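You operate a simulated robot arm through the tools that you are given. There is no shell and no other tool.

You are at the controls of a simulated two-armed robot. One attempt, no reset.

TASK
The camera jitters. Switch off, push the loose damper home, run it to READY and switch off again.

It is judged by the outcome, as a careful person would: the job done as asked, and still so three seconds after it is handed in. It fails if anything else is knocked over, pushed out of place, dropped, spilled or broken.

THE ROBOT
Two 7-joint arms with two-finger parallel grippers on one trunk that stands fixed in place. Base frame: the origin is at the foot of the trunk, x ahead of it, y to its left, z up. Units: m, rad, N and s.
The left shoulder is at [0.07, 0.163, 1.17], the right one opposite. With the tool pointing down near the work surface each hand reaches from about 0.38 to 0.88 m from the base axis, measured 20 degrees to its own side. Payload 3.43 kg a hand.
The tool frame of a hand sits at the grasp point between the pads (the TCP): z along the fingers, y along the line on which they close. The tips reach 0.034 m beyond it. Largest opening 0.128 m; finger width 0.024, thickness 0.012; the body of the gripper, 0.048 by 0.13 m, starts 0.096 m behind the TCP.
Orientation is that of the tool frame in the base frame, as a unit quaternion [w, x, y, z]. With the fingers straight down and closing along the base's y, the tool's x points along the base's -x, its y along +y and its z along -z.

THE INTERFACE
- The arms move only by the tool apply_moves. It takes "left_targets", "right_targets" or both (then of equal length, played together; a hand with none holds still); each is a list of rows, each a list of 7 numbers: the finger opening in m, from 0 to 0.128, then the shift along the base's x, y, z in units of 40 mm (1.0 is 40 mm), then the turn, a rotation vector about the base's x, y, z in units of 6 degrees (1.0 is 6 degrees). In form: [[grip, dx, dy, dz, ax, ay, az], ...]. A call has 1 to 20 rows; each row shifts and turns the commanded pose from where the row before left it. A call with a number of a shift or a turn outside -1 to 1 is refused whole. A row lasts 0.2 s, in which the tool goes at most 0.05 m and 0.15 rad; a call with a longer step from one row to the next is refused whole, and so is a gripper value outside its range. Where a pose cannot be reached the arm comes as near as it can. A force on the tool above 60 N (or 10 N above the force at the start of the call, whichever is more), or a blocked arm, ends the call early, and 0.2 s more pass. The fingers move at their own pace (about 0.153 m/s each) and stop on an object; they squeeze with about 37 N. The grip force told is the motor's: it shows also when the fingers shut on nothing. Time passes only in rows, and 0.2 s behind the last, so rows that do not move let the fingers close. It gives the time, the measured TCP pose, the force on the tool (base axes), the opening and the grip force at its end, in the units of the frame above (readings bear some noise), with the torque about the TCP (base axes, N m) and any sound that the robot's microphone picked up.
- Cameras (640 x 400 px; columns grow to the right, rows downward): "scene" is now at [0.1278, 0.0398, 1.4]; the picture's right is [0.45, -0.89, 0.00], its down [-0.50, -0.25, -0.83] and it looks along [0.74, 0.37, -0.56] (base axes); focal length 315 px, centre (320, 200). "left" rides on the left gripper at [0.076, 0.011, -0.16] in its tool frame; the picture's right is [-0.15, 0.99, 0.00], its down [-0.88, -0.13, -0.46] and it looks along [-0.45, -0.07, 0.89] (tool axes); focal length 234 px, centre (320, 200). "right" rides on the right gripper at [0.076, -0.011, -0.16] in its tool frame; the picture's right is [0.15, 0.99, 0.00], its down [-0.88, 0.13, -0.46] and it looks along [-0.45, 0.07, 0.89] (tool axes); focal length 234 px, centre (320, 200). There is no depth. A picture from a camera that has moved, and an enlarged one, comes with that camera's place and axes in the base frame and with its lens.
- camera(camera): a new picture of that camera. No time passes.
- raise_lower(by): slides the trunk up (or, below 0, down) by that many m; the arms and the scene camera ride with it, the base frame stays. It gives what a move gives, with no picture.
- turn_head(pan, tilt): turns the head with the scene camera to pan (to the left, within 1.501 rad either way) and tilt (down, from -0.506 to 1.204), counted from straight ahead of the robot. It gives what a move gives.
- inspect(camera, box): a new picture of the part [left, top, right, bottom] of that camera's present view, enlarged. No time passes.
- finish_job(): hands the job in; it is judged then, once.

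Places have to be worked out from the pictures, the camera data and where the tool is seen. Open the grippers and draw the arms clear of the work before you hand the job in, unless the task says otherwise.

The tools are called after "Request:" as a command line: name --argument value ..., lists and objects as JSON in quotes. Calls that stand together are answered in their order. apply_moves: Moves the arms, as the interface text tells. Its arguments: {"type":"object","properties":{"left_targets":{"type":"array","items":{"type":"array","items":{"type":"number"}}},"right_targets":{"type":"array","items":{"type":"array","items":{"type":"number"}}}},"required":[]} The other tools are called the same way: raise_lower (by) moves the trunk up or down; turn_head (pan, tilt) turns the head that bears the scene camera; camera (camera) takes a picture; inspect (camera, box) takes an enlarged picture of a part of a camera's view; finish_job () hands the job in.

At the start:

```text
clock: 0.0
left_eef_pos: [0.4227, 0.5694, 1.0756]
left_orientation: [0.0, 0.0, 1.0, 0.0]
left_ft_force: [0.1, 0.3, 0.8]
left_ft_torque: [0.01, 0.0, 0.0]
left_width: 0.1281
left_gripper_force: 0.1
right_eef_pos: [0.5988, 0.0638, 1.0455]
right_orientation: [0.0, 0.001, 1.0, 0.0]
right_ft_force: [0.1, -0.1, 1.1]
right_ft_torque: [-0.02, -0.01, -0.02]
right_width: 0.1279
right_gripper_force: 0.2
trunk travel left (down, up): [-0.65, 0.29]
head pan, tilt (commanded): [0.469, 0.599]
```

scene: 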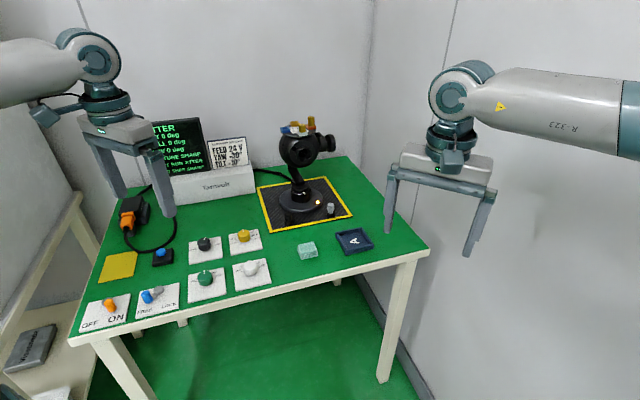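
right: 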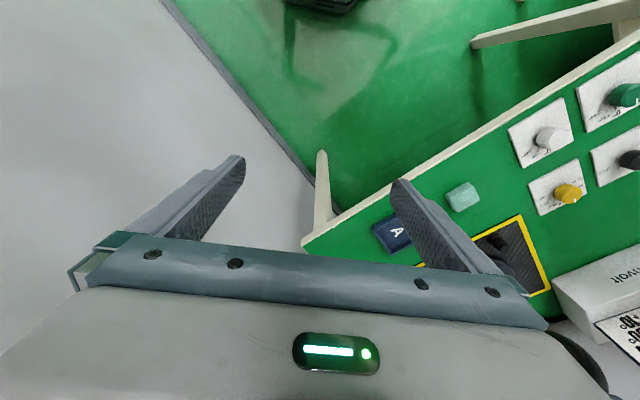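
left: 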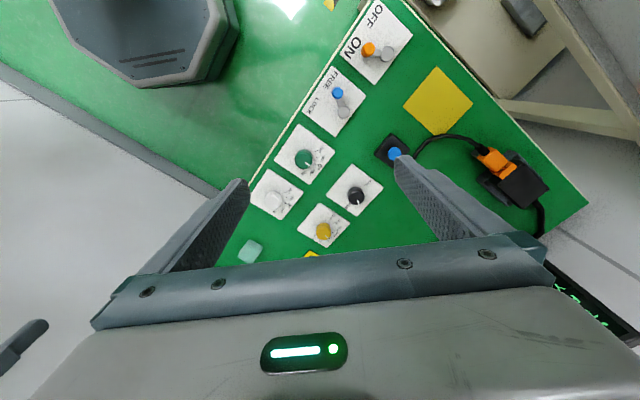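

The pictures show a bench with a screen, power supply, a camera gimbal, knobs and switches. I'll enlarge the important parts first.

Request:
inspect --camera "scene" --box '[100, 100, 260, 200]'

Request:
inspect --camera "scene" --box '[240, 110, 400, 260]'

Request:
inspect --camera "scene" --box '[70, 220, 290, 340]'

Request:
inspect --camera "left" --box '[220, 0, 600, 260]'

```text
4.00 times, centred on (180, 150) of scene
camera zoom: at [0.1278, 0.0398, 1.4], right [0.45, -0.89, 0.0], down [-0.5, -0.25, -0.83], along [0.74, 0.37, -0.56], focal length 1259 px, centre (880, 400)
```

zoom: 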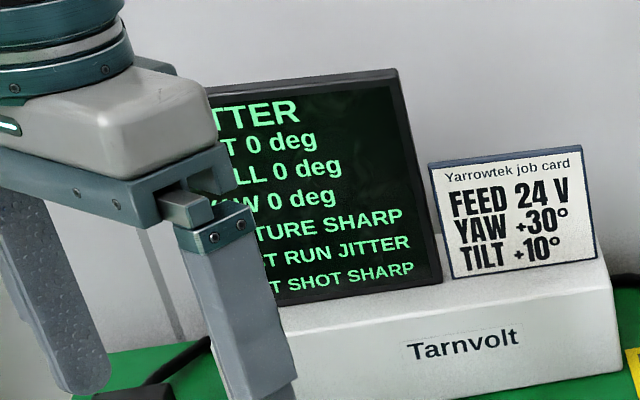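

```text
2.67 times, centred on (320, 185) of scene
camera zoom: at [0.1278, 0.0398, 1.4], right [0.45, -0.89, 0.0], down [-0.5, -0.25, -0.83], along [0.74, 0.37, -0.56], focal length 839 px, centre (320, 240)
```

zoom: 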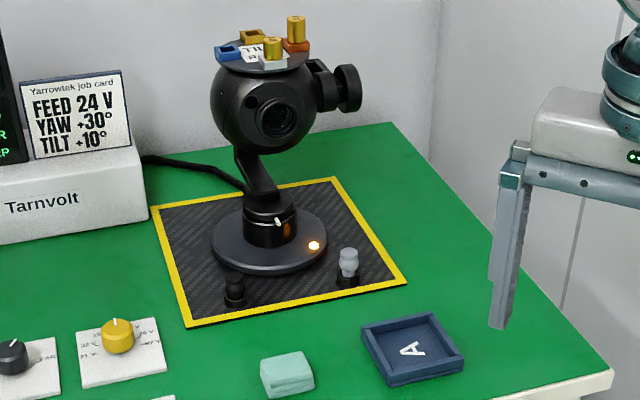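

```text
2.91 times, centred on (180, 280) of scene
camera zoom: at [0.1278, 0.0398, 1.4], right [0.45, -0.89, 0.0], down [-0.5, -0.25, -0.83], along [0.74, 0.37, -0.56], focal length 915 px, centre (727, -33)
```

zoom: 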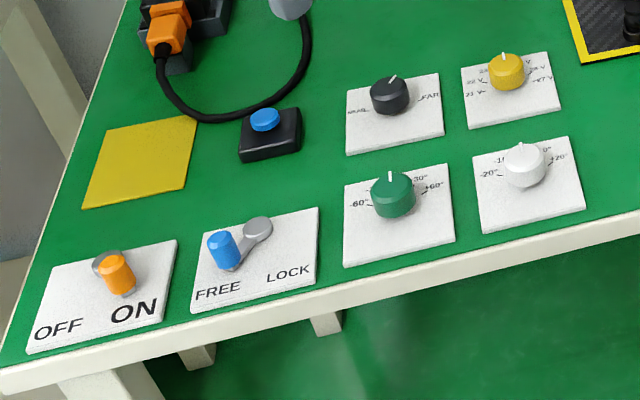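

```text
1.54 times, centred on (410, 130) of left
camera zoom: at [0.3465, 0.5809, 1.2352], right [0.15, 0.99, 0.0], down [0.88, -0.13, 0.46], along [0.45, -0.07, -0.89], focal length 360 px, centre (182, 308)
```

zoom: 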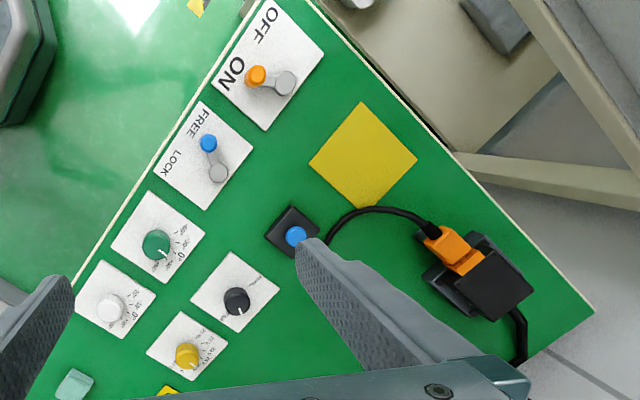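

Next I'll zoom in on the gimbal base and dampers, the levers and the knob dials.

Request:
inspect --camera "scene" --box '[275, 180, 345, 224]'

Request:
inspect --camera "scene" --box '[265, 115, 345, 165]'

Request:
inspect --camera "scene" --box '[180, 220, 276, 310]'

Request:
inspect --camera "scene" --box '[75, 240, 185, 336]'

Request:
inspect --camera "right" --box '[360, 60, 640, 320]'

```text
9.09 times, centred on (310, 202) of scene
camera zoom: at [0.1278, 0.0398, 1.4], right [0.45, -0.89, 0.0], down [-0.5, -0.25, -0.83], along [0.74, 0.37, -0.56], focal length 2860 px, centre (411, 182)
```

zoom: 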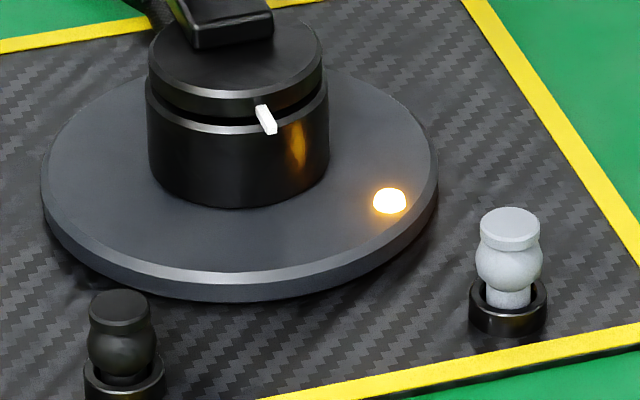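

```text
8.00 times, centred on (305, 140) of scene
camera zoom: at [0.1278, 0.0398, 1.4], right [0.45, -0.89, 0.0], down [-0.5, -0.25, -0.83], along [0.74, 0.37, -0.56], focal length 2517 px, centre (440, 680)
```

zoom: 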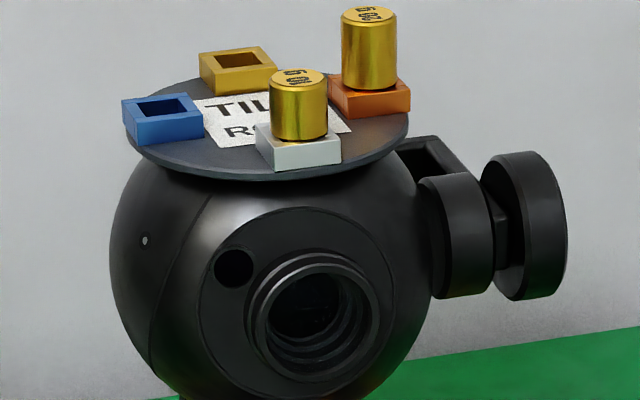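

```text
4.44 times, centred on (228, 265) of scene
camera zoom: at [0.1278, 0.0398, 1.4], right [0.45, -0.89, 0.0], down [-0.5, -0.25, -0.83], along [0.74, 0.37, -0.56], focal length 1398 px, centre (729, -89)
```

zoom: 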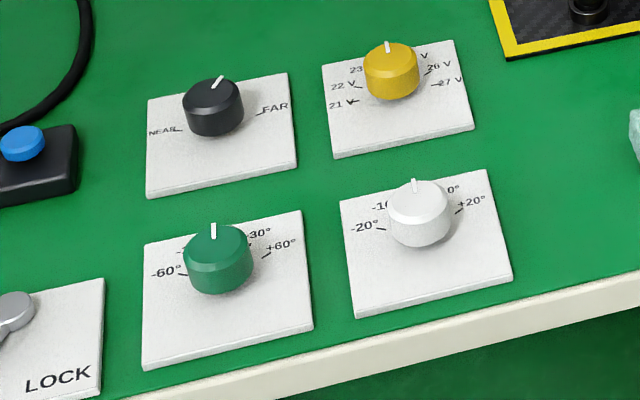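

```text
4.17 times, centred on (130, 288) of scene
camera zoom: at [0.1278, 0.0398, 1.4], right [0.45, -0.89, 0.0], down [-0.5, -0.25, -0.83], along [0.74, 0.37, -0.56], focal length 1311 px, centre (1112, -167)
```

zoom: 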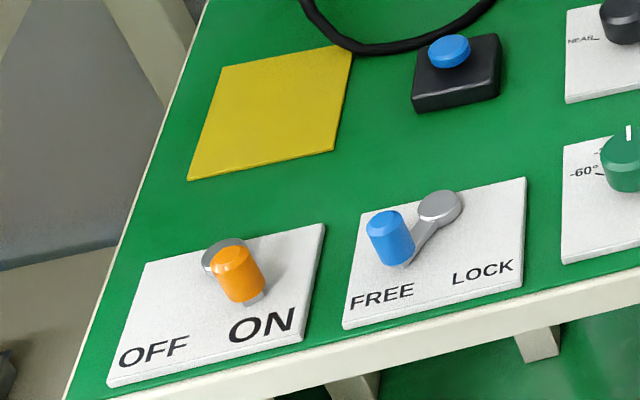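

```text
1.54 times, centred on (500, 190) of right
camera zoom: at [0.5212, 0.0525, 1.2035], right [-0.15, 0.99, 0.0], down [0.88, 0.13, 0.46], along [0.45, 0.07, -0.89], focal length 360 px, centre (43, 215)
```

zoom: 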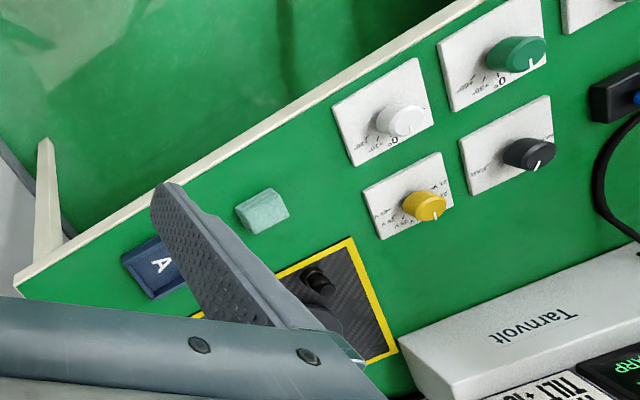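

The orange lever is at ON and the light-grey damper stands proud in its ring. My left gripper hides part of the screen, so I'll move it about 0.1 m to the left to read all of it.

Request:
apply_moves --left_targets '[[0.06, 0, 0.9, 0, 0, 0, 0], [0.02, 0, 0.9, 0, 0, 0, 0], [0, 0, 0.7, 0, 0, 0, 0], [0, 0, 0, 0, 0, 0, 0]]'

Request:
camera --camera "scene"

Request:
camera --camera "left"

Request:
inspect --camera "scene" --box '[120, 100, 260, 200]'

```text
clock: 1.0
left_eef_pos: [0.4232, 0.6704, 1.0761]
left_orientation: [-0.001, 0.0, 1.0, 0.001]
left_ft_force: [-1.0, 0.7, 0.9]
left_ft_torque: [0.0, -0.01, 0.01]
left_width: 0.0001
left_gripper_force: 33.0
right_eef_pos: [0.5969, 0.0639, 1.0438]
right_orientation: [-0.001, 0.001, 1.0, 0.0]
right_ft_force: [-0.2, 0.2, -0.1]
right_ft_torque: [-0.01, -0.02, 0.01]
right_width: 0.1281
right_gripper_force: 0.0
trunk travel left (down, up): [-0.65, 0.29]
head pan, tilt (commanded): [0.469, 0.599]
```

```text
taken
camera scene: at [0.1278, 0.0398, 1.4], right [0.45, -0.89, 0.0], down [-0.5, -0.25, -0.83], along [0.74, 0.37, -0.56], focal length 315 px, centre (320, 200)
```

scene: 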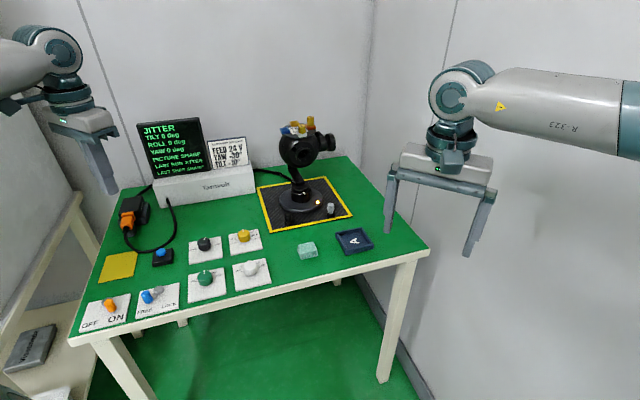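

```text
taken
camera left: at [0.3461, 0.6828, 1.2354], right [0.15, 0.99, 0.0], down [0.88, -0.13, 0.46], along [0.45, -0.07, -0.89], focal length 234 px, centre (320, 200)
```

left: 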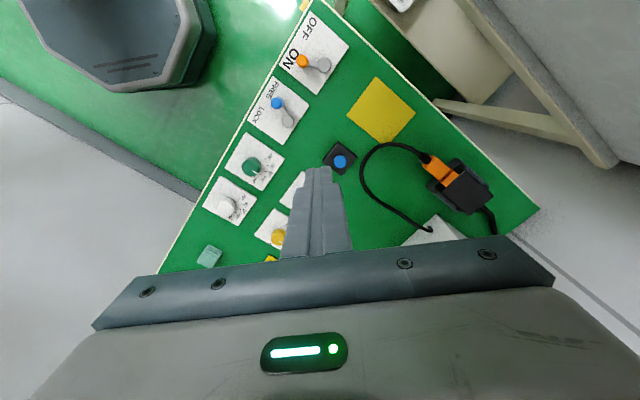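

```text
4.00 times, centred on (190, 150) of scene
camera zoom: at [0.1278, 0.0398, 1.4], right [0.45, -0.89, 0.0], down [-0.5, -0.25, -0.83], along [0.74, 0.37, -0.56], focal length 1259 px, centre (840, 400)
```

zoom: 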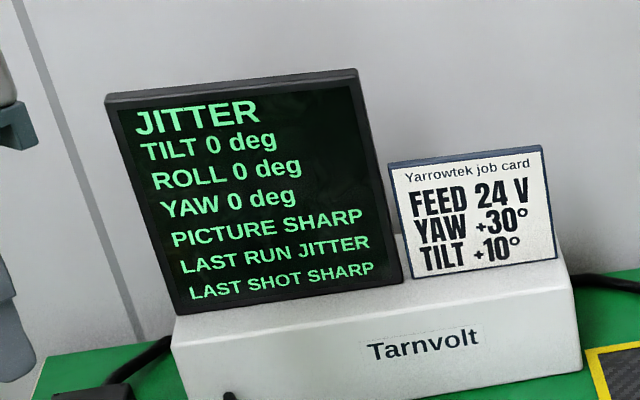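

The screen reads JITTER. Triangulating, the bench top is at z≈0.785, the orange cap at ≈(0.317, 0.657, 0.827), its pivot at ≈(0.325, 0.689), and the bench is turned about 45°. I'll turn the left hand by 45° with fingers closed and bring it above the right side of the orange lever, at z≈0.95, for a closer look.

Request:
apply_moves --left_targets '[[0, -0.26, -0.114, -0.39, 0, 0, 0.9375], [0, -0.26, -0.114, -0.39, 0, 0, 0.9375], [0, -0.26, -0.114, -0.39, 0, 0, 0.9375], [0, -0.26, -0.114, -0.39, 0, 0, 0.9375], [0, -0.26, -0.114, -0.39, 0, 0, 0.9375], [0, -0.26, -0.114, -0.39, 0, 0, 0.9375], [0, -0.26, -0.114, -0.39, 0, 0, 0.9375], [0, -0.26, -0.114, -0.39, 0, 0, 0.9375], [0, 0, 0, 0, 0, 0, 0]]'

Request:
camera --camera "left"

Request:
camera --camera "scene"

```text
clock: 3.0
left_eef_pos: [0.3398, 0.6331, 0.9506]
left_orientation: [0.0, -0.382, 0.924, 0.0]
left_ft_force: [-0.4, 1.1, 0.7]
left_ft_torque: [-0.02, 0.01, 0.01]
left_width: 0.0
left_gripper_force: 33.2
right_eef_pos: [0.5985, 0.0649, 1.0453]
right_orientation: [0.001, 0.001, 1.0, 0.0]
right_ft_force: [0.6, 1.3, -0.1]
right_ft_torque: [0.02, 0.02, 0.0]
right_width: 0.128
right_gripper_force: 0.1
trunk travel left (down, up): [-0.65, 0.29]
head pan, tilt (commanded): [0.469, 0.599]
```

```text
taken
camera left: at [0.278, 0.5875, 1.1099], right [-0.6, 0.8, 0.0], down [0.71, 0.53, 0.46], along [0.37, 0.27, -0.89], focal length 234 px, centre (320, 200)
```

left: 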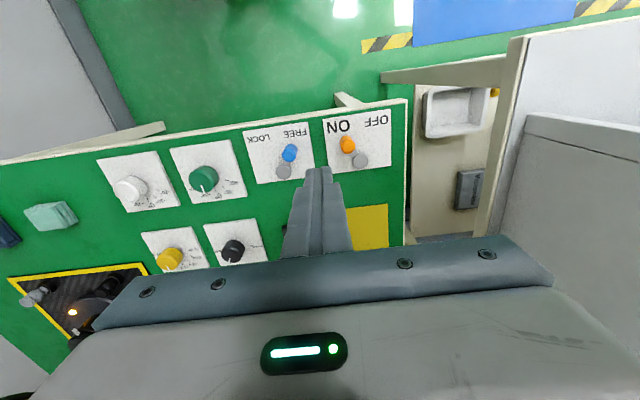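

```text
taken
camera scene: at [0.1279, 0.04, 1.4], right [0.45, -0.89, 0.0], down [-0.5, -0.25, -0.83], along [0.74, 0.37, -0.56], focal length 315 px, centre (320, 200)
```

scene: 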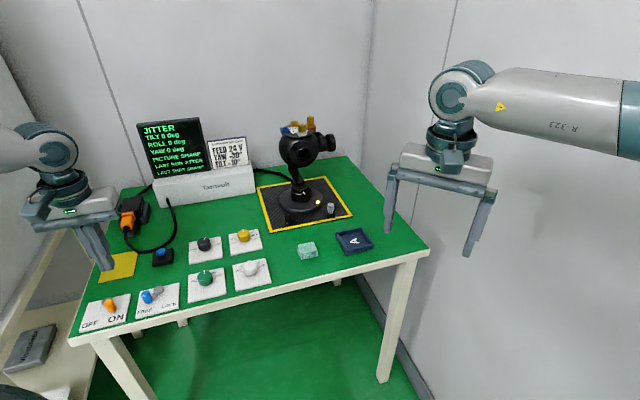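

The hand is where I wanted it. I'll enlarge the lever area to refine where the caps and pivots are.

Request:
inspect --camera "left" --box '[230, 90, 410, 200]'

Request:
inspect --camera "left" --box '[0, 240, 160, 350]'

Request:
inspect --camera "scene" --box '[70, 240, 190, 340]'

```text
3.56 times, centred on (320, 145) of left
camera zoom: at [0.278, 0.5875, 1.1099], right [-0.6, 0.8, 0.0], down [0.71, 0.53, 0.46], along [0.37, 0.27, -0.89], focal length 833 px, centre (320, 396)
```

zoom: 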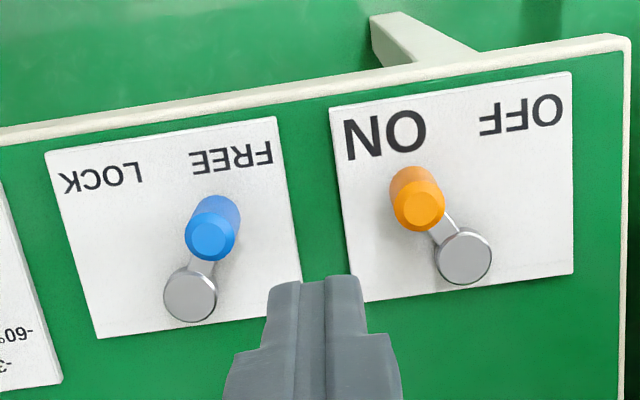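

```text
3.64 times, centred on (80, 295) of left
camera zoom: at [0.278, 0.5875, 1.1099], right [-0.6, 0.8, 0.0], down [0.71, 0.53, 0.46], along [0.37, 0.27, -0.89], focal length 852 px, centre (1193, -146)
```

zoom: 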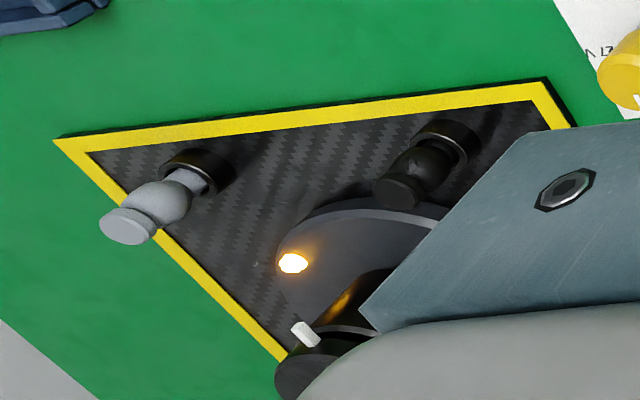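

```text
4.00 times, centred on (130, 290) of scene
camera zoom: at [0.1279, 0.04, 1.4], right [0.45, -0.89, 0.0], down [-0.5, -0.25, -0.83], along [0.74, 0.37, -0.56], focal length 1259 px, centre (1080, -160)
```

zoom: 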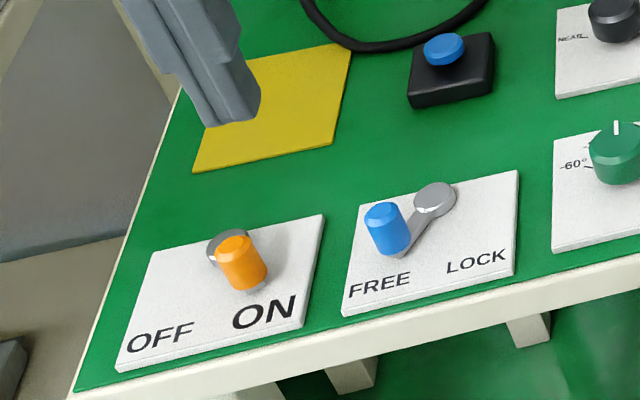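

Refined positions: orange cap ≈(0.318, 0.658), pivot ≈(0.324, 0.688), lever arm ≈31 mm, blue cap ≈(0.369, 0.607). I'll lower the closed fingers between the two levers to tip height ≈0.812, and look before pushing.

Request:
apply_moves --left_targets '[[0, -0.08, -0.075, -0.65, 0, 0, 0], [0, 0, 0, -0.65, 0, 0, 0], [0, 0, 0, -0.65, 0, 0, 0], [0, 0, 0, -0.66, 0, 0, 0], [0, 0, 0, 0, 0, 0, 0]]'

Request:
inspect --camera "left" --box '[200, 60, 440, 210]'

Request:
inspect --camera "scene" --box '[70, 220, 190, 340]'

```text
clock: 4.2
left_eef_pos: [0.3359, 0.6301, 0.8485]
left_orientation: [0.0, -0.383, 0.924, 0.0]
left_ft_force: [-0.3, -0.2, 0.2]
left_ft_torque: [0.05, -0.01, 0.02]
left_width: 0.0
left_gripper_force: 33.2
right_eef_pos: [0.5986, 0.0638, 1.0446]
right_orientation: [0.0, 0.001, 1.0, 0.001]
right_ft_force: [-0.1, -0.4, -0.2]
right_ft_torque: [-0.02, -0.01, 0.03]
right_width: 0.128
right_gripper_force: 0.0
trunk travel left (down, up): [-0.65, 0.29]
head pan, tilt (commanded): [0.469, 0.599]
```

```text
2.67 times, centred on (320, 135) of left
camera zoom: at [0.2745, 0.5842, 1.0084], right [-0.6, 0.8, 0.0], down [0.71, 0.53, 0.46], along [0.37, 0.27, -0.89], focal length 624 px, centre (320, 373)
```

zoom: 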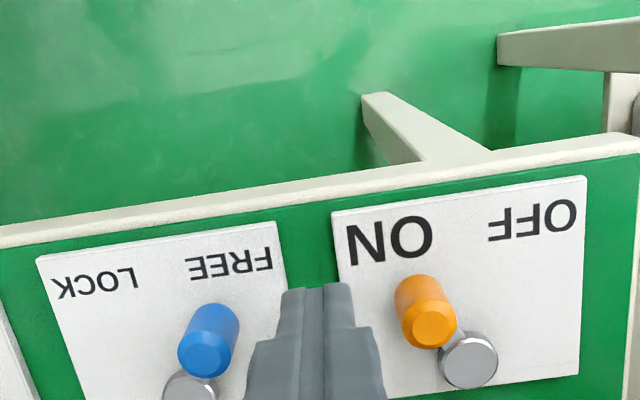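

```text
3.33 times, centred on (130, 280) of scene
camera zoom: at [0.1274, 0.0394, 1.4001], right [0.45, -0.89, 0.0], down [-0.5, -0.25, -0.83], along [0.74, 0.37, -0.56], focal length 1049 px, centre (953, -67)
```

zoom: 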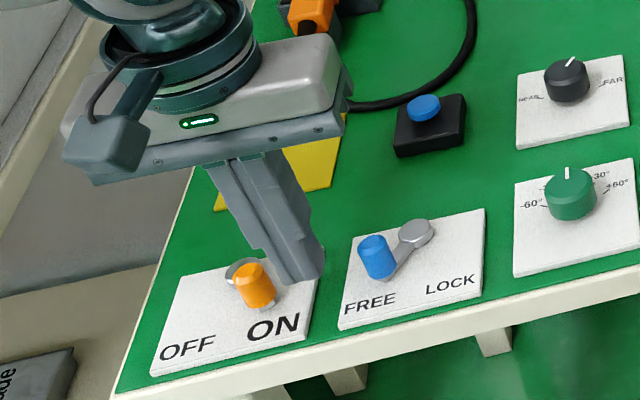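

The fingers stand clear on the ON side of the orange cap. I'll push it toward OFF (direction −x, +y) in small steps.

Request:
apply_moves --left_targets '[[0, -0.124, 0.124, 0, 0, 0, 0], [0, -0.124, 0.124, 0, 0, 0, 0], [0, -0.124, 0.124, 0, 0, 0, 0], [0, -0.124, 0.124, 0, 0, 0, 0], [0, -0.124, 0.124, 0, 0, 0, 0]]'

Request:
inspect --camera "left" --box '[200, 60, 440, 210]'

Request:
inspect --camera "scene" --box '[70, 220, 190, 340]'

```text
clock: 5.4
left_eef_pos: [0.3109, 0.6539, 0.846]
left_orientation: [0.0, -0.382, 0.924, 0.0]
left_ft_force: [0.9, -0.3, 0.6]
left_ft_torque: [-0.05, -0.01, 0.02]
left_width: 0.0
left_gripper_force: 32.8
right_eef_pos: [0.5983, 0.0635, 1.0449]
right_orientation: [-0.001, 0.001, 1.0, -0.001]
right_ft_force: [-0.2, -0.1, 0.5]
right_ft_torque: [-0.01, 0.0, -0.01]
right_width: 0.1277
right_gripper_force: 0.0
trunk travel left (down, up): [-0.65, 0.29]
head pan, tilt (commanded): [0.469, 0.599]
```

```text
2.67 times, centred on (320, 135) of left
camera zoom: at [0.2498, 0.6093, 1.0061], right [-0.6, 0.8, 0.0], down [0.71, 0.53, 0.46], along [0.37, 0.27, -0.89], focal length 624 px, centre (320, 373)
```

zoom: 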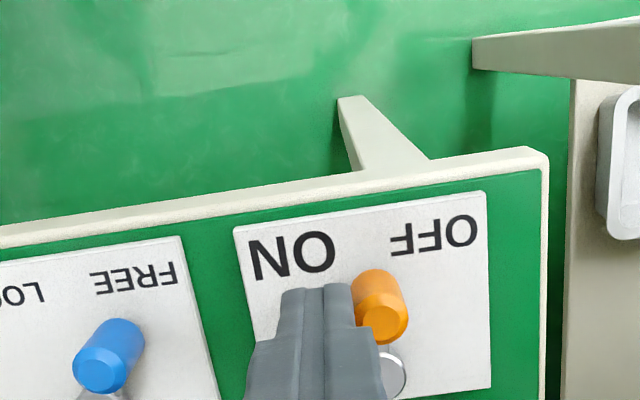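

```text
3.33 times, centred on (130, 280) of scene
camera zoom: at [0.1278, 0.0395, 1.4], right [0.45, -0.89, 0.0], down [-0.5, -0.25, -0.83], along [0.74, 0.37, -0.56], focal length 1049 px, centre (953, -67)
```

zoom: 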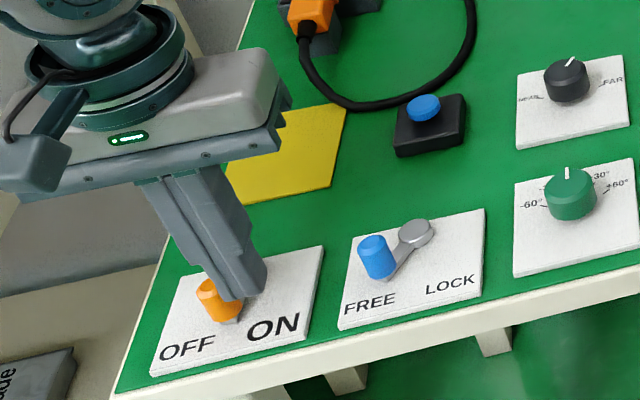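

The cap is moving with the fingers at almost no force and is about mid-way. I'll push on about 14 mm more.

Request:
apply_moves --left_targets '[[0, -0.085, 0.085, 0, 0, 0, 0], [0, -0.085, 0.085, 0, 0, 0, 0], [0, -0.08, 0.08, 0, 0, 0, 0]]'

Request:
inspect --camera "left" --box '[200, 60, 440, 210]'

Request:
camera --camera "scene"

```text
clock: 6.2
left_eef_pos: [0.3018, 0.6645, 0.8461]
left_orientation: [0.0, -0.382, 0.924, 0.0]
left_ft_force: [1.7, 0.6, 0.3]
left_ft_torque: [-0.04, -0.1, -0.04]
left_width: 0.0002
left_gripper_force: 32.5
right_eef_pos: [0.5988, 0.0645, 1.045]
right_orientation: [-0.001, 0.001, 1.0, 0.0]
right_ft_force: [-0.4, -0.6, 0.0]
right_ft_torque: [0.04, -0.03, 0.04]
right_width: 0.1279
right_gripper_force: 0.0
trunk travel left (down, up): [-0.65, 0.29]
head pan, tilt (commanded): [0.469, 0.599]
```

```text
2.67 times, centred on (320, 135) of left
camera zoom: at [0.2398, 0.6197, 1.0053], right [-0.59, 0.8, 0.0], down [0.72, 0.53, 0.46], along [0.37, 0.27, -0.89], focal length 624 px, centre (320, 373)
```

zoom: 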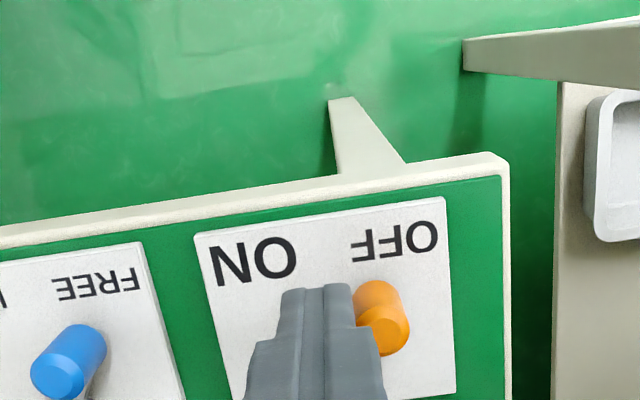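

```text
taken
camera scene: at [0.128, 0.0398, 1.4], right [0.45, -0.89, 0.0], down [-0.5, -0.25, -0.83], along [0.74, 0.37, -0.56], focal length 315 px, centre (320, 200)
```

scene: 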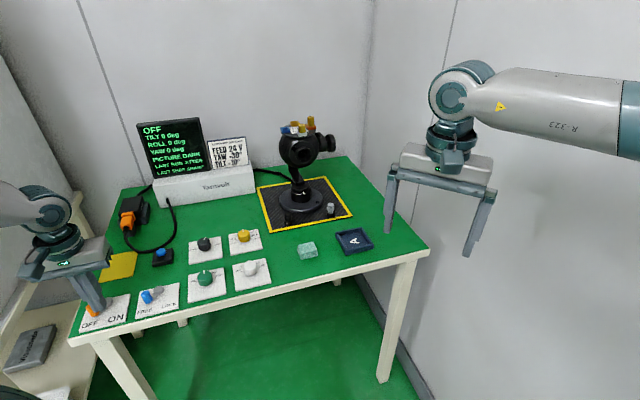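

The screen now reads OFF and the lever rests at its OFF end. I'll back the left hand off and lift it, and also draw the right arm back so it leaves room for the left arm to reach the damper.

Request:
apply_moves --left_targets '[[0, 0.2, -0.2, 0, 0, 0, 0], [0, 0.1, -0.1, 0.9, 0, 0, 0], [0, 0, 0, 1.0, 0, 0, 0], [0, 0, 0, 1.0, 0, 0, 0], [0, 0, 0, 1.0, 0, 0, 0], [0, 0, 0, 1.0, 0, 0, 0], [0, 0, 0, 0, 0, 0, 0]]' --right_targets '[[0.128, -0.75, -0.69, 0, 0, 0, 0], [0.128, -0.75, -0.69, 0, 0, 0, 0], [0.128, -0.75, -0.69, 0, 0, 0, 0], [0.128, -0.75, -0.69, 0, 0, 0, 0], [0.128, -0.75, -0.69, 0, 0, 0, 0], [0.128, -0.75, -0.69, 0, 0, 0, 0], [0.128, 0, 0, 0, 0, 0, 0]]'

Request:
camera --camera "scene"

Request:
inspect --camera "scene" --box '[270, 175, 350, 225]'

Request:
inspect --camera "scene" --box '[120, 100, 260, 200]'

```text
clock: 8.0
left_eef_pos: [0.3062, 0.6725, 1.0303]
left_orientation: [0.001, -0.375, 0.927, -0.016]
left_ft_force: [0.2, -1.1, 0.1]
left_ft_torque: [0.09, 0.06, -0.02]
left_width: 0.0
left_gripper_force: 33.0
right_eef_pos: [0.3939, -0.0777, 1.0482]
right_orientation: [0.002, -0.005, 1.0, -0.016]
right_ft_force: [-1.5, 0.5, -0.2]
right_ft_torque: [0.0, -0.07, 0.03]
right_width: 0.1279
right_gripper_force: 0.1
trunk travel left (down, up): [-0.65, 0.29]
head pan, tilt (commanded): [0.469, 0.599]
stopped in row 7 (left hand): the arm was blocked; the commanded pose is now the measured one
```

```text
taken
camera scene: at [0.117, 0.0993, 1.3985], right [0.48, -0.88, 0.04], down [-0.48, -0.3, -0.82], along [0.73, 0.38, -0.57], focal length 315 px, centre (320, 200)
```

scene: 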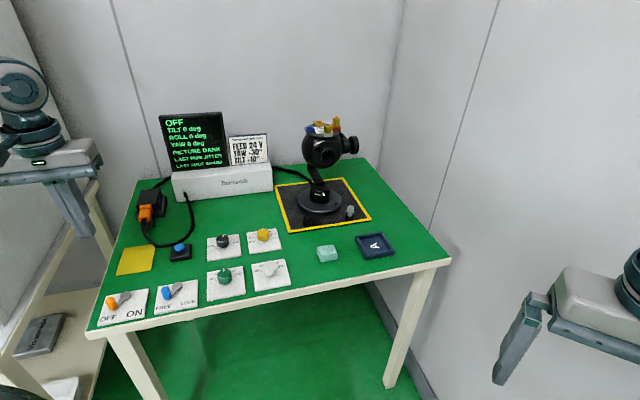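

```text
8.00 times, centred on (310, 200) of scene
camera zoom: at [0.117, 0.0993, 1.3985], right [0.48, -0.88, 0.04], down [-0.48, -0.3, -0.82], along [0.73, 0.38, -0.57], focal length 2517 px, centre (400, 200)
```

zoom: 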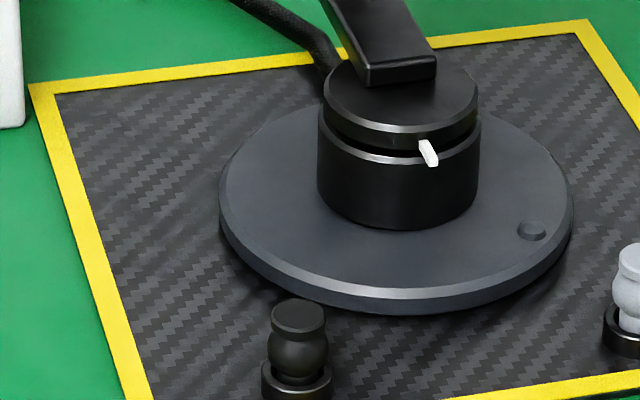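

```text
4.00 times, centred on (190, 150) of scene
camera zoom: at [0.117, 0.0993, 1.3985], right [0.48, -0.88, 0.04], down [-0.48, -0.3, -0.82], along [0.73, 0.38, -0.57], focal length 1259 px, centre (840, 400)
```

zoom: 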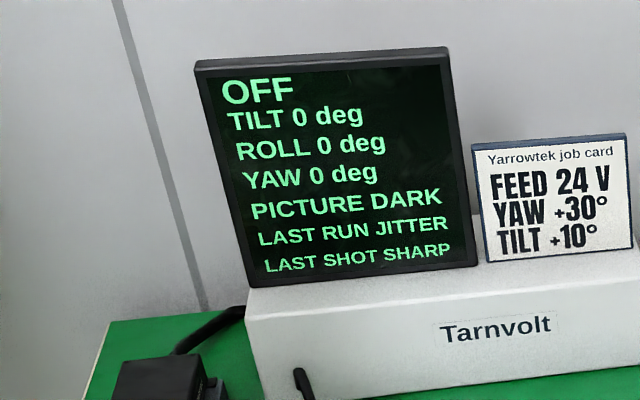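

The screen shows OFF, but the move ended with "blocked" and the head camera has shifted by about 6 cm, so something on the robot may be touching something. I'll look to the right before moving further.

Request:
turn_head --pan -0.5 --tilt 0.5

Request:
camera --camera "scene"

Request:
camera --camera "right"

Request:
camera --camera "left"

```text
clock: 9.2
left_eef_pos: [0.3032, 0.6701, 1.0339]
left_orientation: [0.001, -0.375, 0.927, -0.012]
left_ft_force: [0.0, 0.3, -0.4]
left_ft_torque: [0.09, 0.03, -0.01]
left_width: 0.0
left_gripper_force: 33.3
right_eef_pos: [0.3921, -0.0811, 1.0501]
right_orientation: [0.002, -0.008, 1.0, -0.017]
right_ft_force: [-0.5, 0.7, 0.3]
right_ft_torque: [0.0, -0.08, -0.03]
right_width: 0.1278
right_gripper_force: 0.1
trunk travel left (down, up): [-0.65, 0.29]
head pan, tilt (commanded): [-0.499, 0.499]
```

```text
taken
camera scene: at [0.1406, 0.0766, 1.4162], right [-0.39, -0.92, 0.05], down [-0.43, 0.13, -0.9], along [0.81, -0.38, -0.44], focal length 315 px, centre (320, 200)
```

scene: 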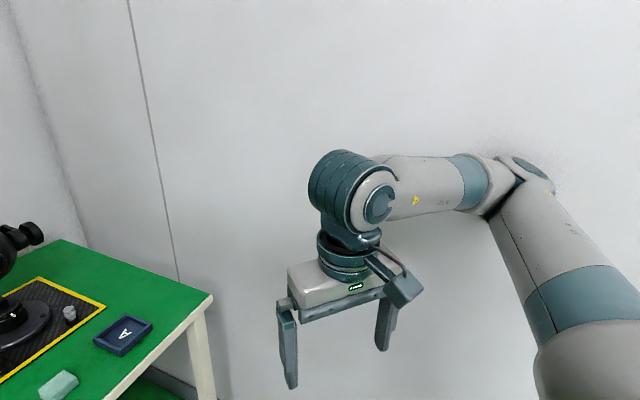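

```text
taken
camera right: at [0.3154, -0.0885, 1.2077], right [-0.16, 0.99, -0.03], down [0.88, 0.16, 0.45], along [0.45, 0.04, -0.89], focal length 234 px, centre (320, 200)
```

right: 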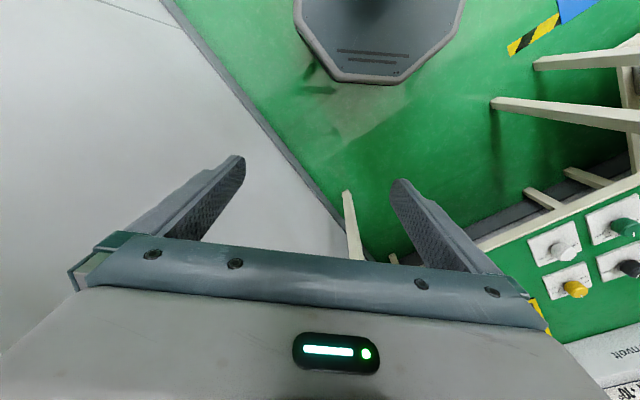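

```text
taken
camera left: at [0.2384, 0.6293, 1.1931], right [-0.58, 0.81, -0.03], down [0.72, 0.53, 0.45], along [0.38, 0.25, -0.89], focal length 234 px, centre (320, 200)
```

left: 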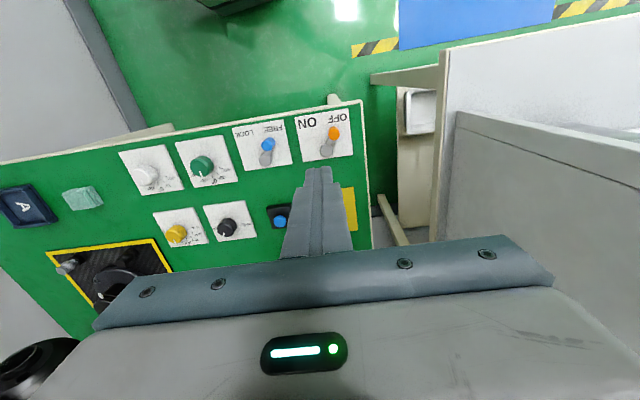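

The right elbow is pressing on the wall behind it and leaning the trunk. I'll bring the right hand forward again to release that contact, holding the left hand still.

Request:
apply_moves --right_targets '[[0.128, 0.75, 0.56, 0, 0, 0, 0], [0.128, 0.75, 0.56, 0, 0, 0, 0], [0.128, 0.75, 0.56, 0, 0, 0, 0], [0.128, 0.75, 0.56, 0, 0, 0, 0], [0.128, 0, 0, 0, 0, 0, 0], [0.128, 0, 0, 0, 0, 0, 0]]'

Request:
camera --camera "scene"

```text
clock: 9.6
left_eef_pos: [0.3178, 0.5911, 1.0398]
left_orientation: [-0.014, -0.331, 0.944, 0.006]
left_ft_force: [0.6, -1.3, -1.9]
left_ft_torque: [0.11, -0.01, -0.02]
left_width: 0.0003
left_gripper_force: 32.9
right_eef_pos: [0.4025, -0.1436, 1.0637]
right_orientation: [-0.033, 0.044, 0.998, -0.01]
right_ft_force: [-0.3, 0.3, 0.4]
right_ft_torque: [-0.02, 0.09, 0.0]
right_width: 0.1279
right_gripper_force: 0.1
trunk travel left (down, up): [-0.65, 0.29]
head pan, tilt (commanded): [-0.499, 0.499]
stopped in row 1 (left hand): the arm was blocked; the commanded pose is now the measured one
```

```text
taken
camera scene: at [0.1567, 0.1075, 1.4216], right [-0.36, -0.93, 0.07], down [-0.43, 0.1, -0.9], along [0.83, -0.36, -0.43], focal length 315 px, centre (320, 200)
```

scene: 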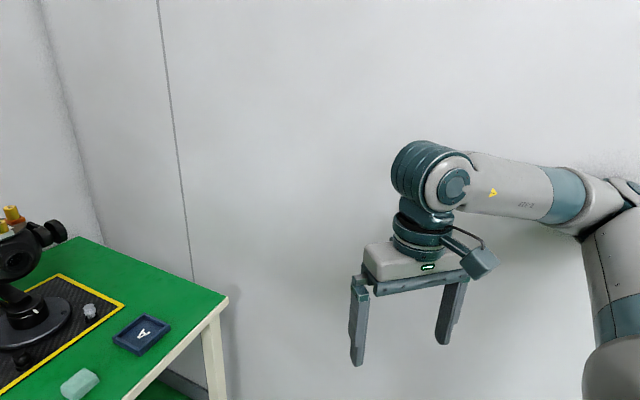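

The trunk seems to be tilting: head, left and right poses all shifted. No time passes for pictures, so I'll check both hand cameras before the next motion.

Request:
camera --camera "left"

Request:
camera --camera "right"

Request:
inspect --camera "scene" --box '[440, 120, 640, 245]'

```text
taken
camera left: at [0.2574, 0.552, 1.2014], right [-0.5, 0.86, 0.02], down [0.78, 0.44, 0.43], along [0.37, 0.23, -0.9], focal length 234 px, centre (320, 200)
```

left: 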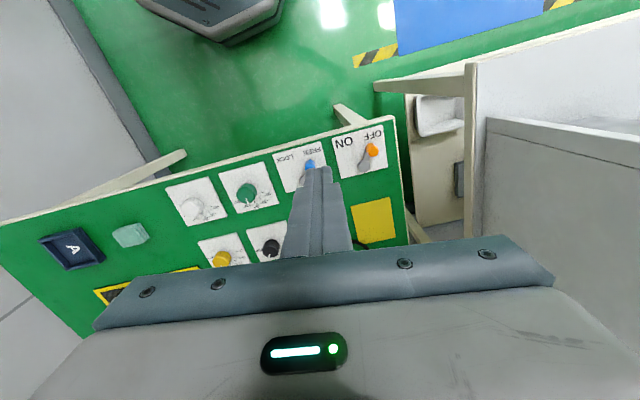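

```text
taken
camera right: at [0.3363, -0.1458, 1.2264], right [-0.06, 1.0, -0.01], down [0.92, 0.06, 0.39], along [0.39, 0.01, -0.92], focal length 234 px, centre (320, 200)
```

right: 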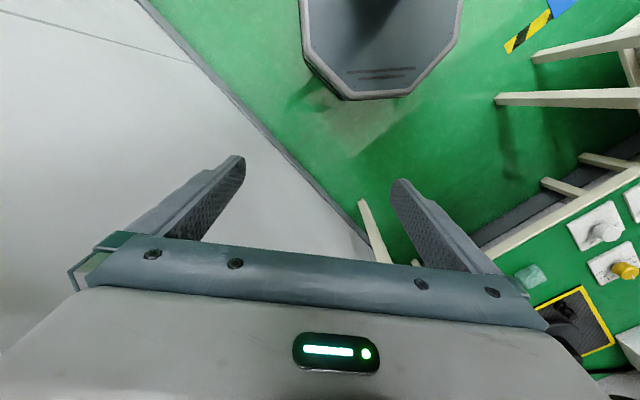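

```text
3.20 times, centred on (540, 182) of scene
camera zoom: at [0.1567, 0.1075, 1.4216], right [-0.36, -0.93, 0.07], down [-0.43, 0.1, -0.9], along [0.83, -0.36, -0.43], focal length 1007 px, centre (-384, 256)
```

zoom: 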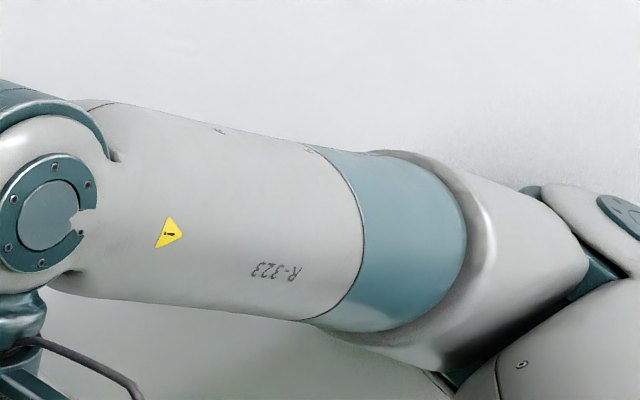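

The head pose indicates the whole robot leans about 4° to the left and has yawed a little, because the right elbow levered on the wall. The elbow now looks clear of the wall, so I'll bring the right hand forward and left toward its first pose in modest steps so it can't press again.

Request:
apply_moves --right_targets '[[0.128, 0.6, 0.6, 0, 0, 0, 0], [0.128, 0.6, 0.6, 0, 0, 0, 0]]' --left_targets '[[0, 0, 0, 0, 0, 0, 0], [0, 0, 0, 0, 0, 0, 0]]'

Request:
camera --camera "scene"

Request:
camera --camera "left"

Request:
camera --camera "right"

```text
clock: 9.9
left_eef_pos: [0.3299, 0.4232, 1.0442]
left_orientation: [-0.054, -0.264, 0.962, 0.054]
left_ft_force: [-0.2, 4.0, -0.2]
left_ft_torque: [-0.34, 0.0, 0.04]
left_width: 0.0
left_gripper_force: 32.6
right_eef_pos: [0.3958, -0.3119, 1.0284]
right_orientation: [-0.098, 0.177, 0.978, 0.045]
right_ft_force: [-2.6, 3.0, 0.8]
right_ft_torque: [-0.31, -0.23, 0.01]
right_width: 0.1281
right_gripper_force: 0.1
trunk travel left (down, up): [-0.65, 0.29]
head pan, tilt (commanded): [-0.499, 0.499]
stopped in row 1 (left hand): the arm was blocked; the commanded pose is now the measured one
```

```text
taken
camera scene: at [0.1888, 0.0478, 1.4145], right [-0.36, -0.93, 0.04], down [-0.44, 0.14, -0.89], along [0.82, -0.33, -0.46], focal length 315 px, centre (320, 200)
```

scene: 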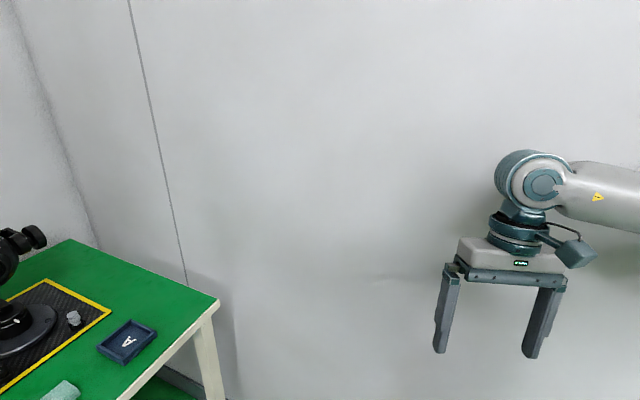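

```text
taken
camera left: at [0.2804, 0.3831, 1.2079], right [-0.37, 0.92, 0.12], down [0.88, 0.31, 0.37], along [0.3, 0.24, -0.92], focal length 234 px, centre (320, 200)
```

left: 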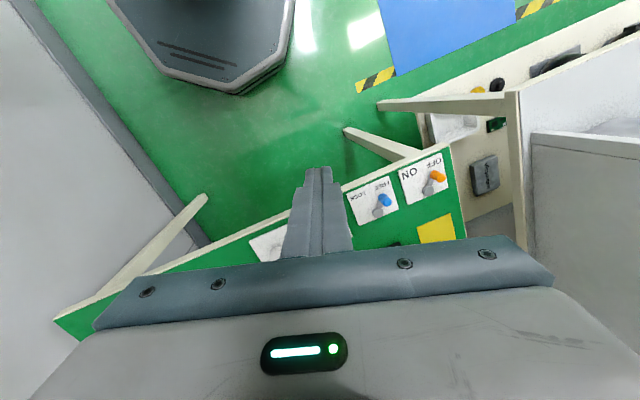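

```text
taken
camera right: at [0.3497, -0.3172, 1.1987], right [0.22, 0.97, 0.08], down [0.94, -0.23, 0.27], along [0.28, 0.02, -0.96], focal length 234 px, centre (320, 200)
```

right: 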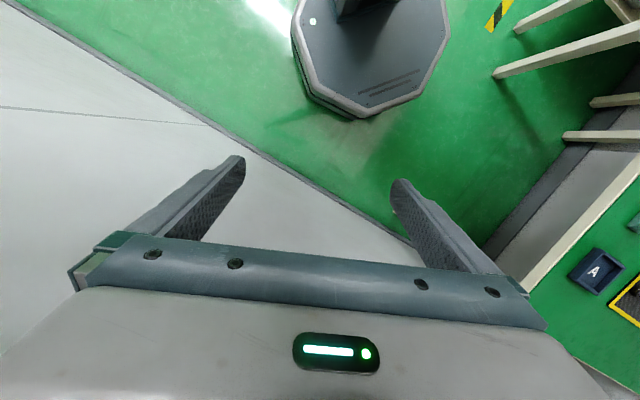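

The trunk is now falling back upright and both hands are swinging with it, clear of everything. I'll hold both hands so it settles.

Request:
apply_moves --right_targets '[[0.128, 0, 0, 0, 0, 0, 0], [0.128, 0, 0, 0, 0, 0, 0], [0.128, 0, 0, 0, 0, 0, 0]]' --left_targets '[[0, 0, 0, 0, 0, 0, 0], [0, 0, 0, 0, 0, 0, 0], [0, 0, 0, 0, 0, 0, 0]]'

Request:
camera --camera "scene"

Request:
camera --camera "right"

Request:
camera --camera "left"

```text
clock: 10.2
left_eef_pos: [0.3189, 0.3017, 1.0865]
left_orientation: [-0.012, -0.16, 0.983, 0.092]
left_ft_force: [-2.2, 1.6, 2.0]
left_ft_torque: [-0.2, -0.37, -0.05]
left_width: 0.0001
left_gripper_force: 32.8
right_eef_pos: [0.2065, -0.4509, 1.0272]
right_orientation: [-0.08, 0.241, 0.964, 0.082]
right_ft_force: [-3.1, 2.4, 0.1]
right_ft_torque: [-0.33, -0.28, -0.09]
right_width: 0.1279
right_gripper_force: 0.1
trunk travel left (down, up): [-0.65, 0.29]
head pan, tilt (commanded): [-0.499, 0.499]
stopped in row 1 (left hand): the arm was blocked; the commanded pose is now the measured one
```

```text
taken
camera scene: at [0.1039, -0.0692, 1.411], right [-0.5, -0.86, -0.02], down [-0.4, 0.26, -0.88], along [0.77, -0.44, -0.47], focal length 315 px, centre (320, 200)
```

scene: 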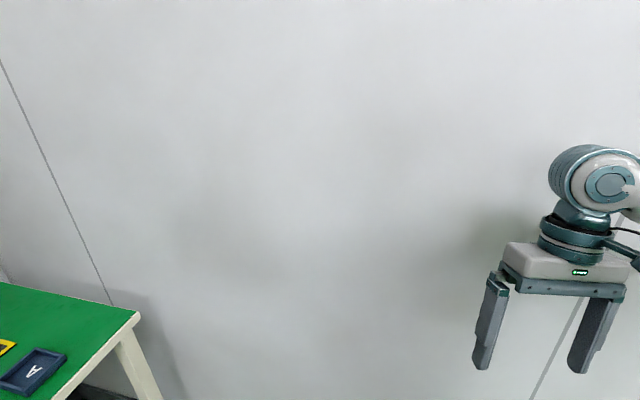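

```text
taken
camera right: at [0.1519, -0.4588, 1.1939], right [0.35, 0.93, 0.15], down [0.88, -0.38, 0.29], along [0.32, 0.03, -0.95], focal length 234 px, centre (320, 200)
```

right: 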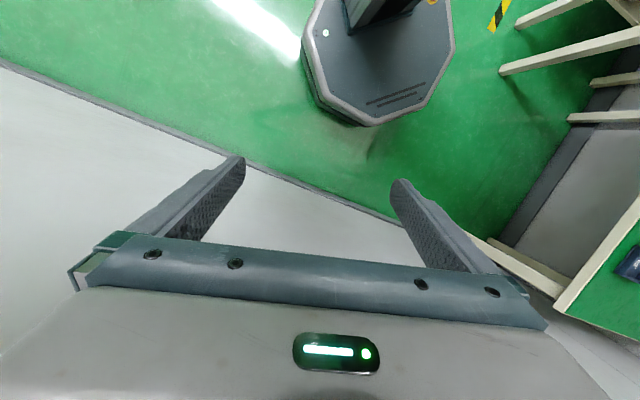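

```text
taken
camera left: at [0.2525, 0.2603, 1.2436], right [-0.17, 0.97, 0.18], down [0.9, 0.08, 0.43], along [0.4, 0.24, -0.88], focal length 234 px, centre (320, 200)
```

left: 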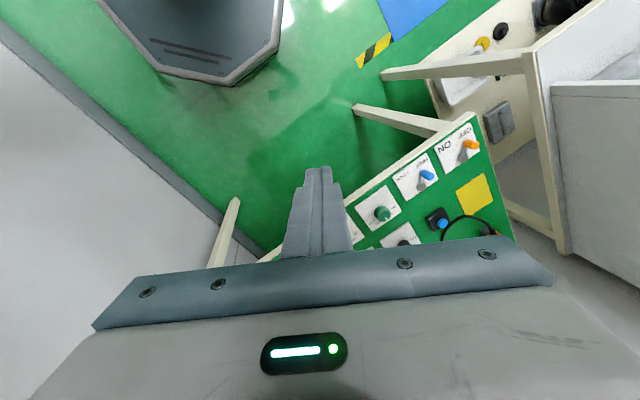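

The base is rocking back toward its upright, nominal pose (head yaw −1.5°, slight lean right) and nothing is touching. I'll keep holding both hands to let it calm down.

Request:
apply_moves --right_targets '[[0.128, 0, 0, 0, 0, 0, 0], [0.128, 0, 0, 0, 0, 0, 0]]' --left_targets '[[0, 0, 0, 0, 0, 0, 0], [0, 0, 0, 0, 0, 0, 0]]'

Request:
camera --camera "scene"

Request:
camera --camera "right"

Request:
camera --camera "left"

```text
clock: 10.8
left_eef_pos: [0.3247, 0.3502, 1.071]
left_orientation: [-0.01, -0.193, 0.978, 0.078]
left_ft_force: [-2.0, -1.3, 1.2]
left_ft_torque: [0.1, -0.18, -0.06]
left_width: 0.0
left_gripper_force: 33.1
right_eef_pos: [0.2713, -0.4031, 1.0323]
right_orientation: [-0.083, 0.201, 0.974, 0.066]
right_ft_force: [-1.3, -0.9, 0.2]
right_ft_torque: [0.11, -0.2, -0.06]
right_width: 0.1282
right_gripper_force: 0.0
trunk travel left (down, up): [-0.65, 0.29]
head pan, tilt (commanded): [-0.499, 0.499]
```

```text
taken
camera scene: at [0.1182, -0.0427, 1.4101], right [-0.48, -0.88, -0.01], down [-0.41, 0.23, -0.88], along [0.78, -0.42, -0.47], focal length 315 px, centre (320, 200)
```

scene: 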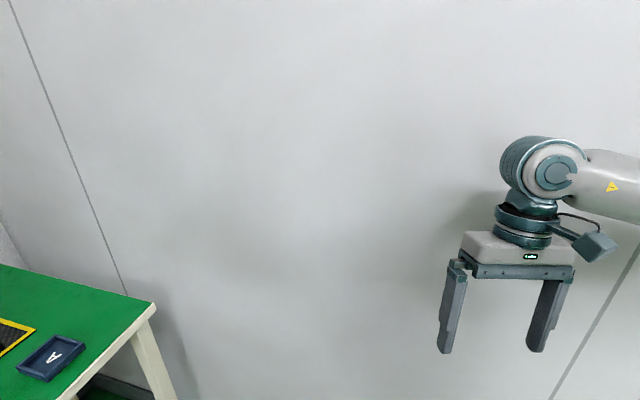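

```text
taken
camera right: at [0.2186, -0.4111, 1.2004], right [0.27, 0.96, 0.12], down [0.91, -0.29, 0.29], along [0.31, 0.04, -0.95], focal length 234 px, centre (320, 200)
```

right: 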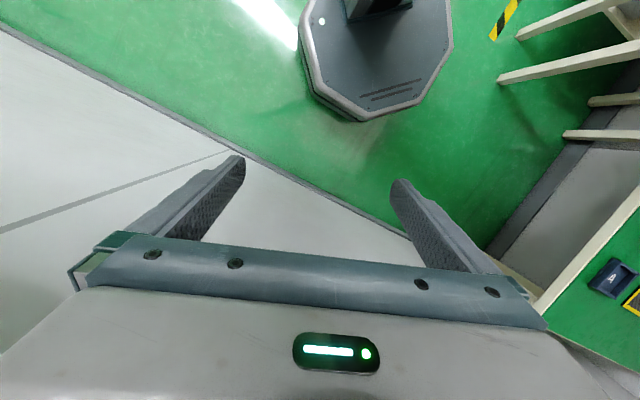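

```text
taken
camera left: at [0.2574, 0.3091, 1.2283], right [-0.23, 0.96, 0.16], down [0.89, 0.14, 0.44], along [0.4, 0.24, -0.88], focal length 234 px, centre (320, 200)
```

left: 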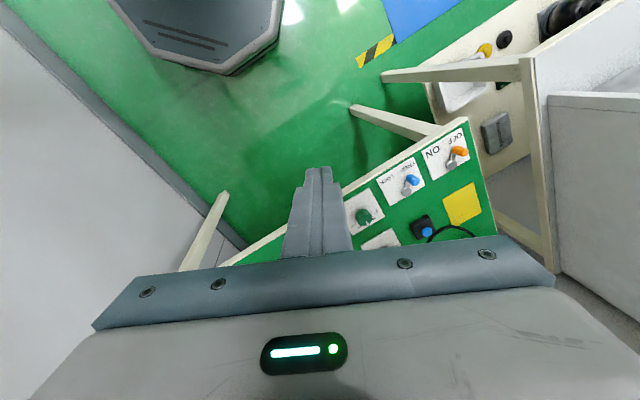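

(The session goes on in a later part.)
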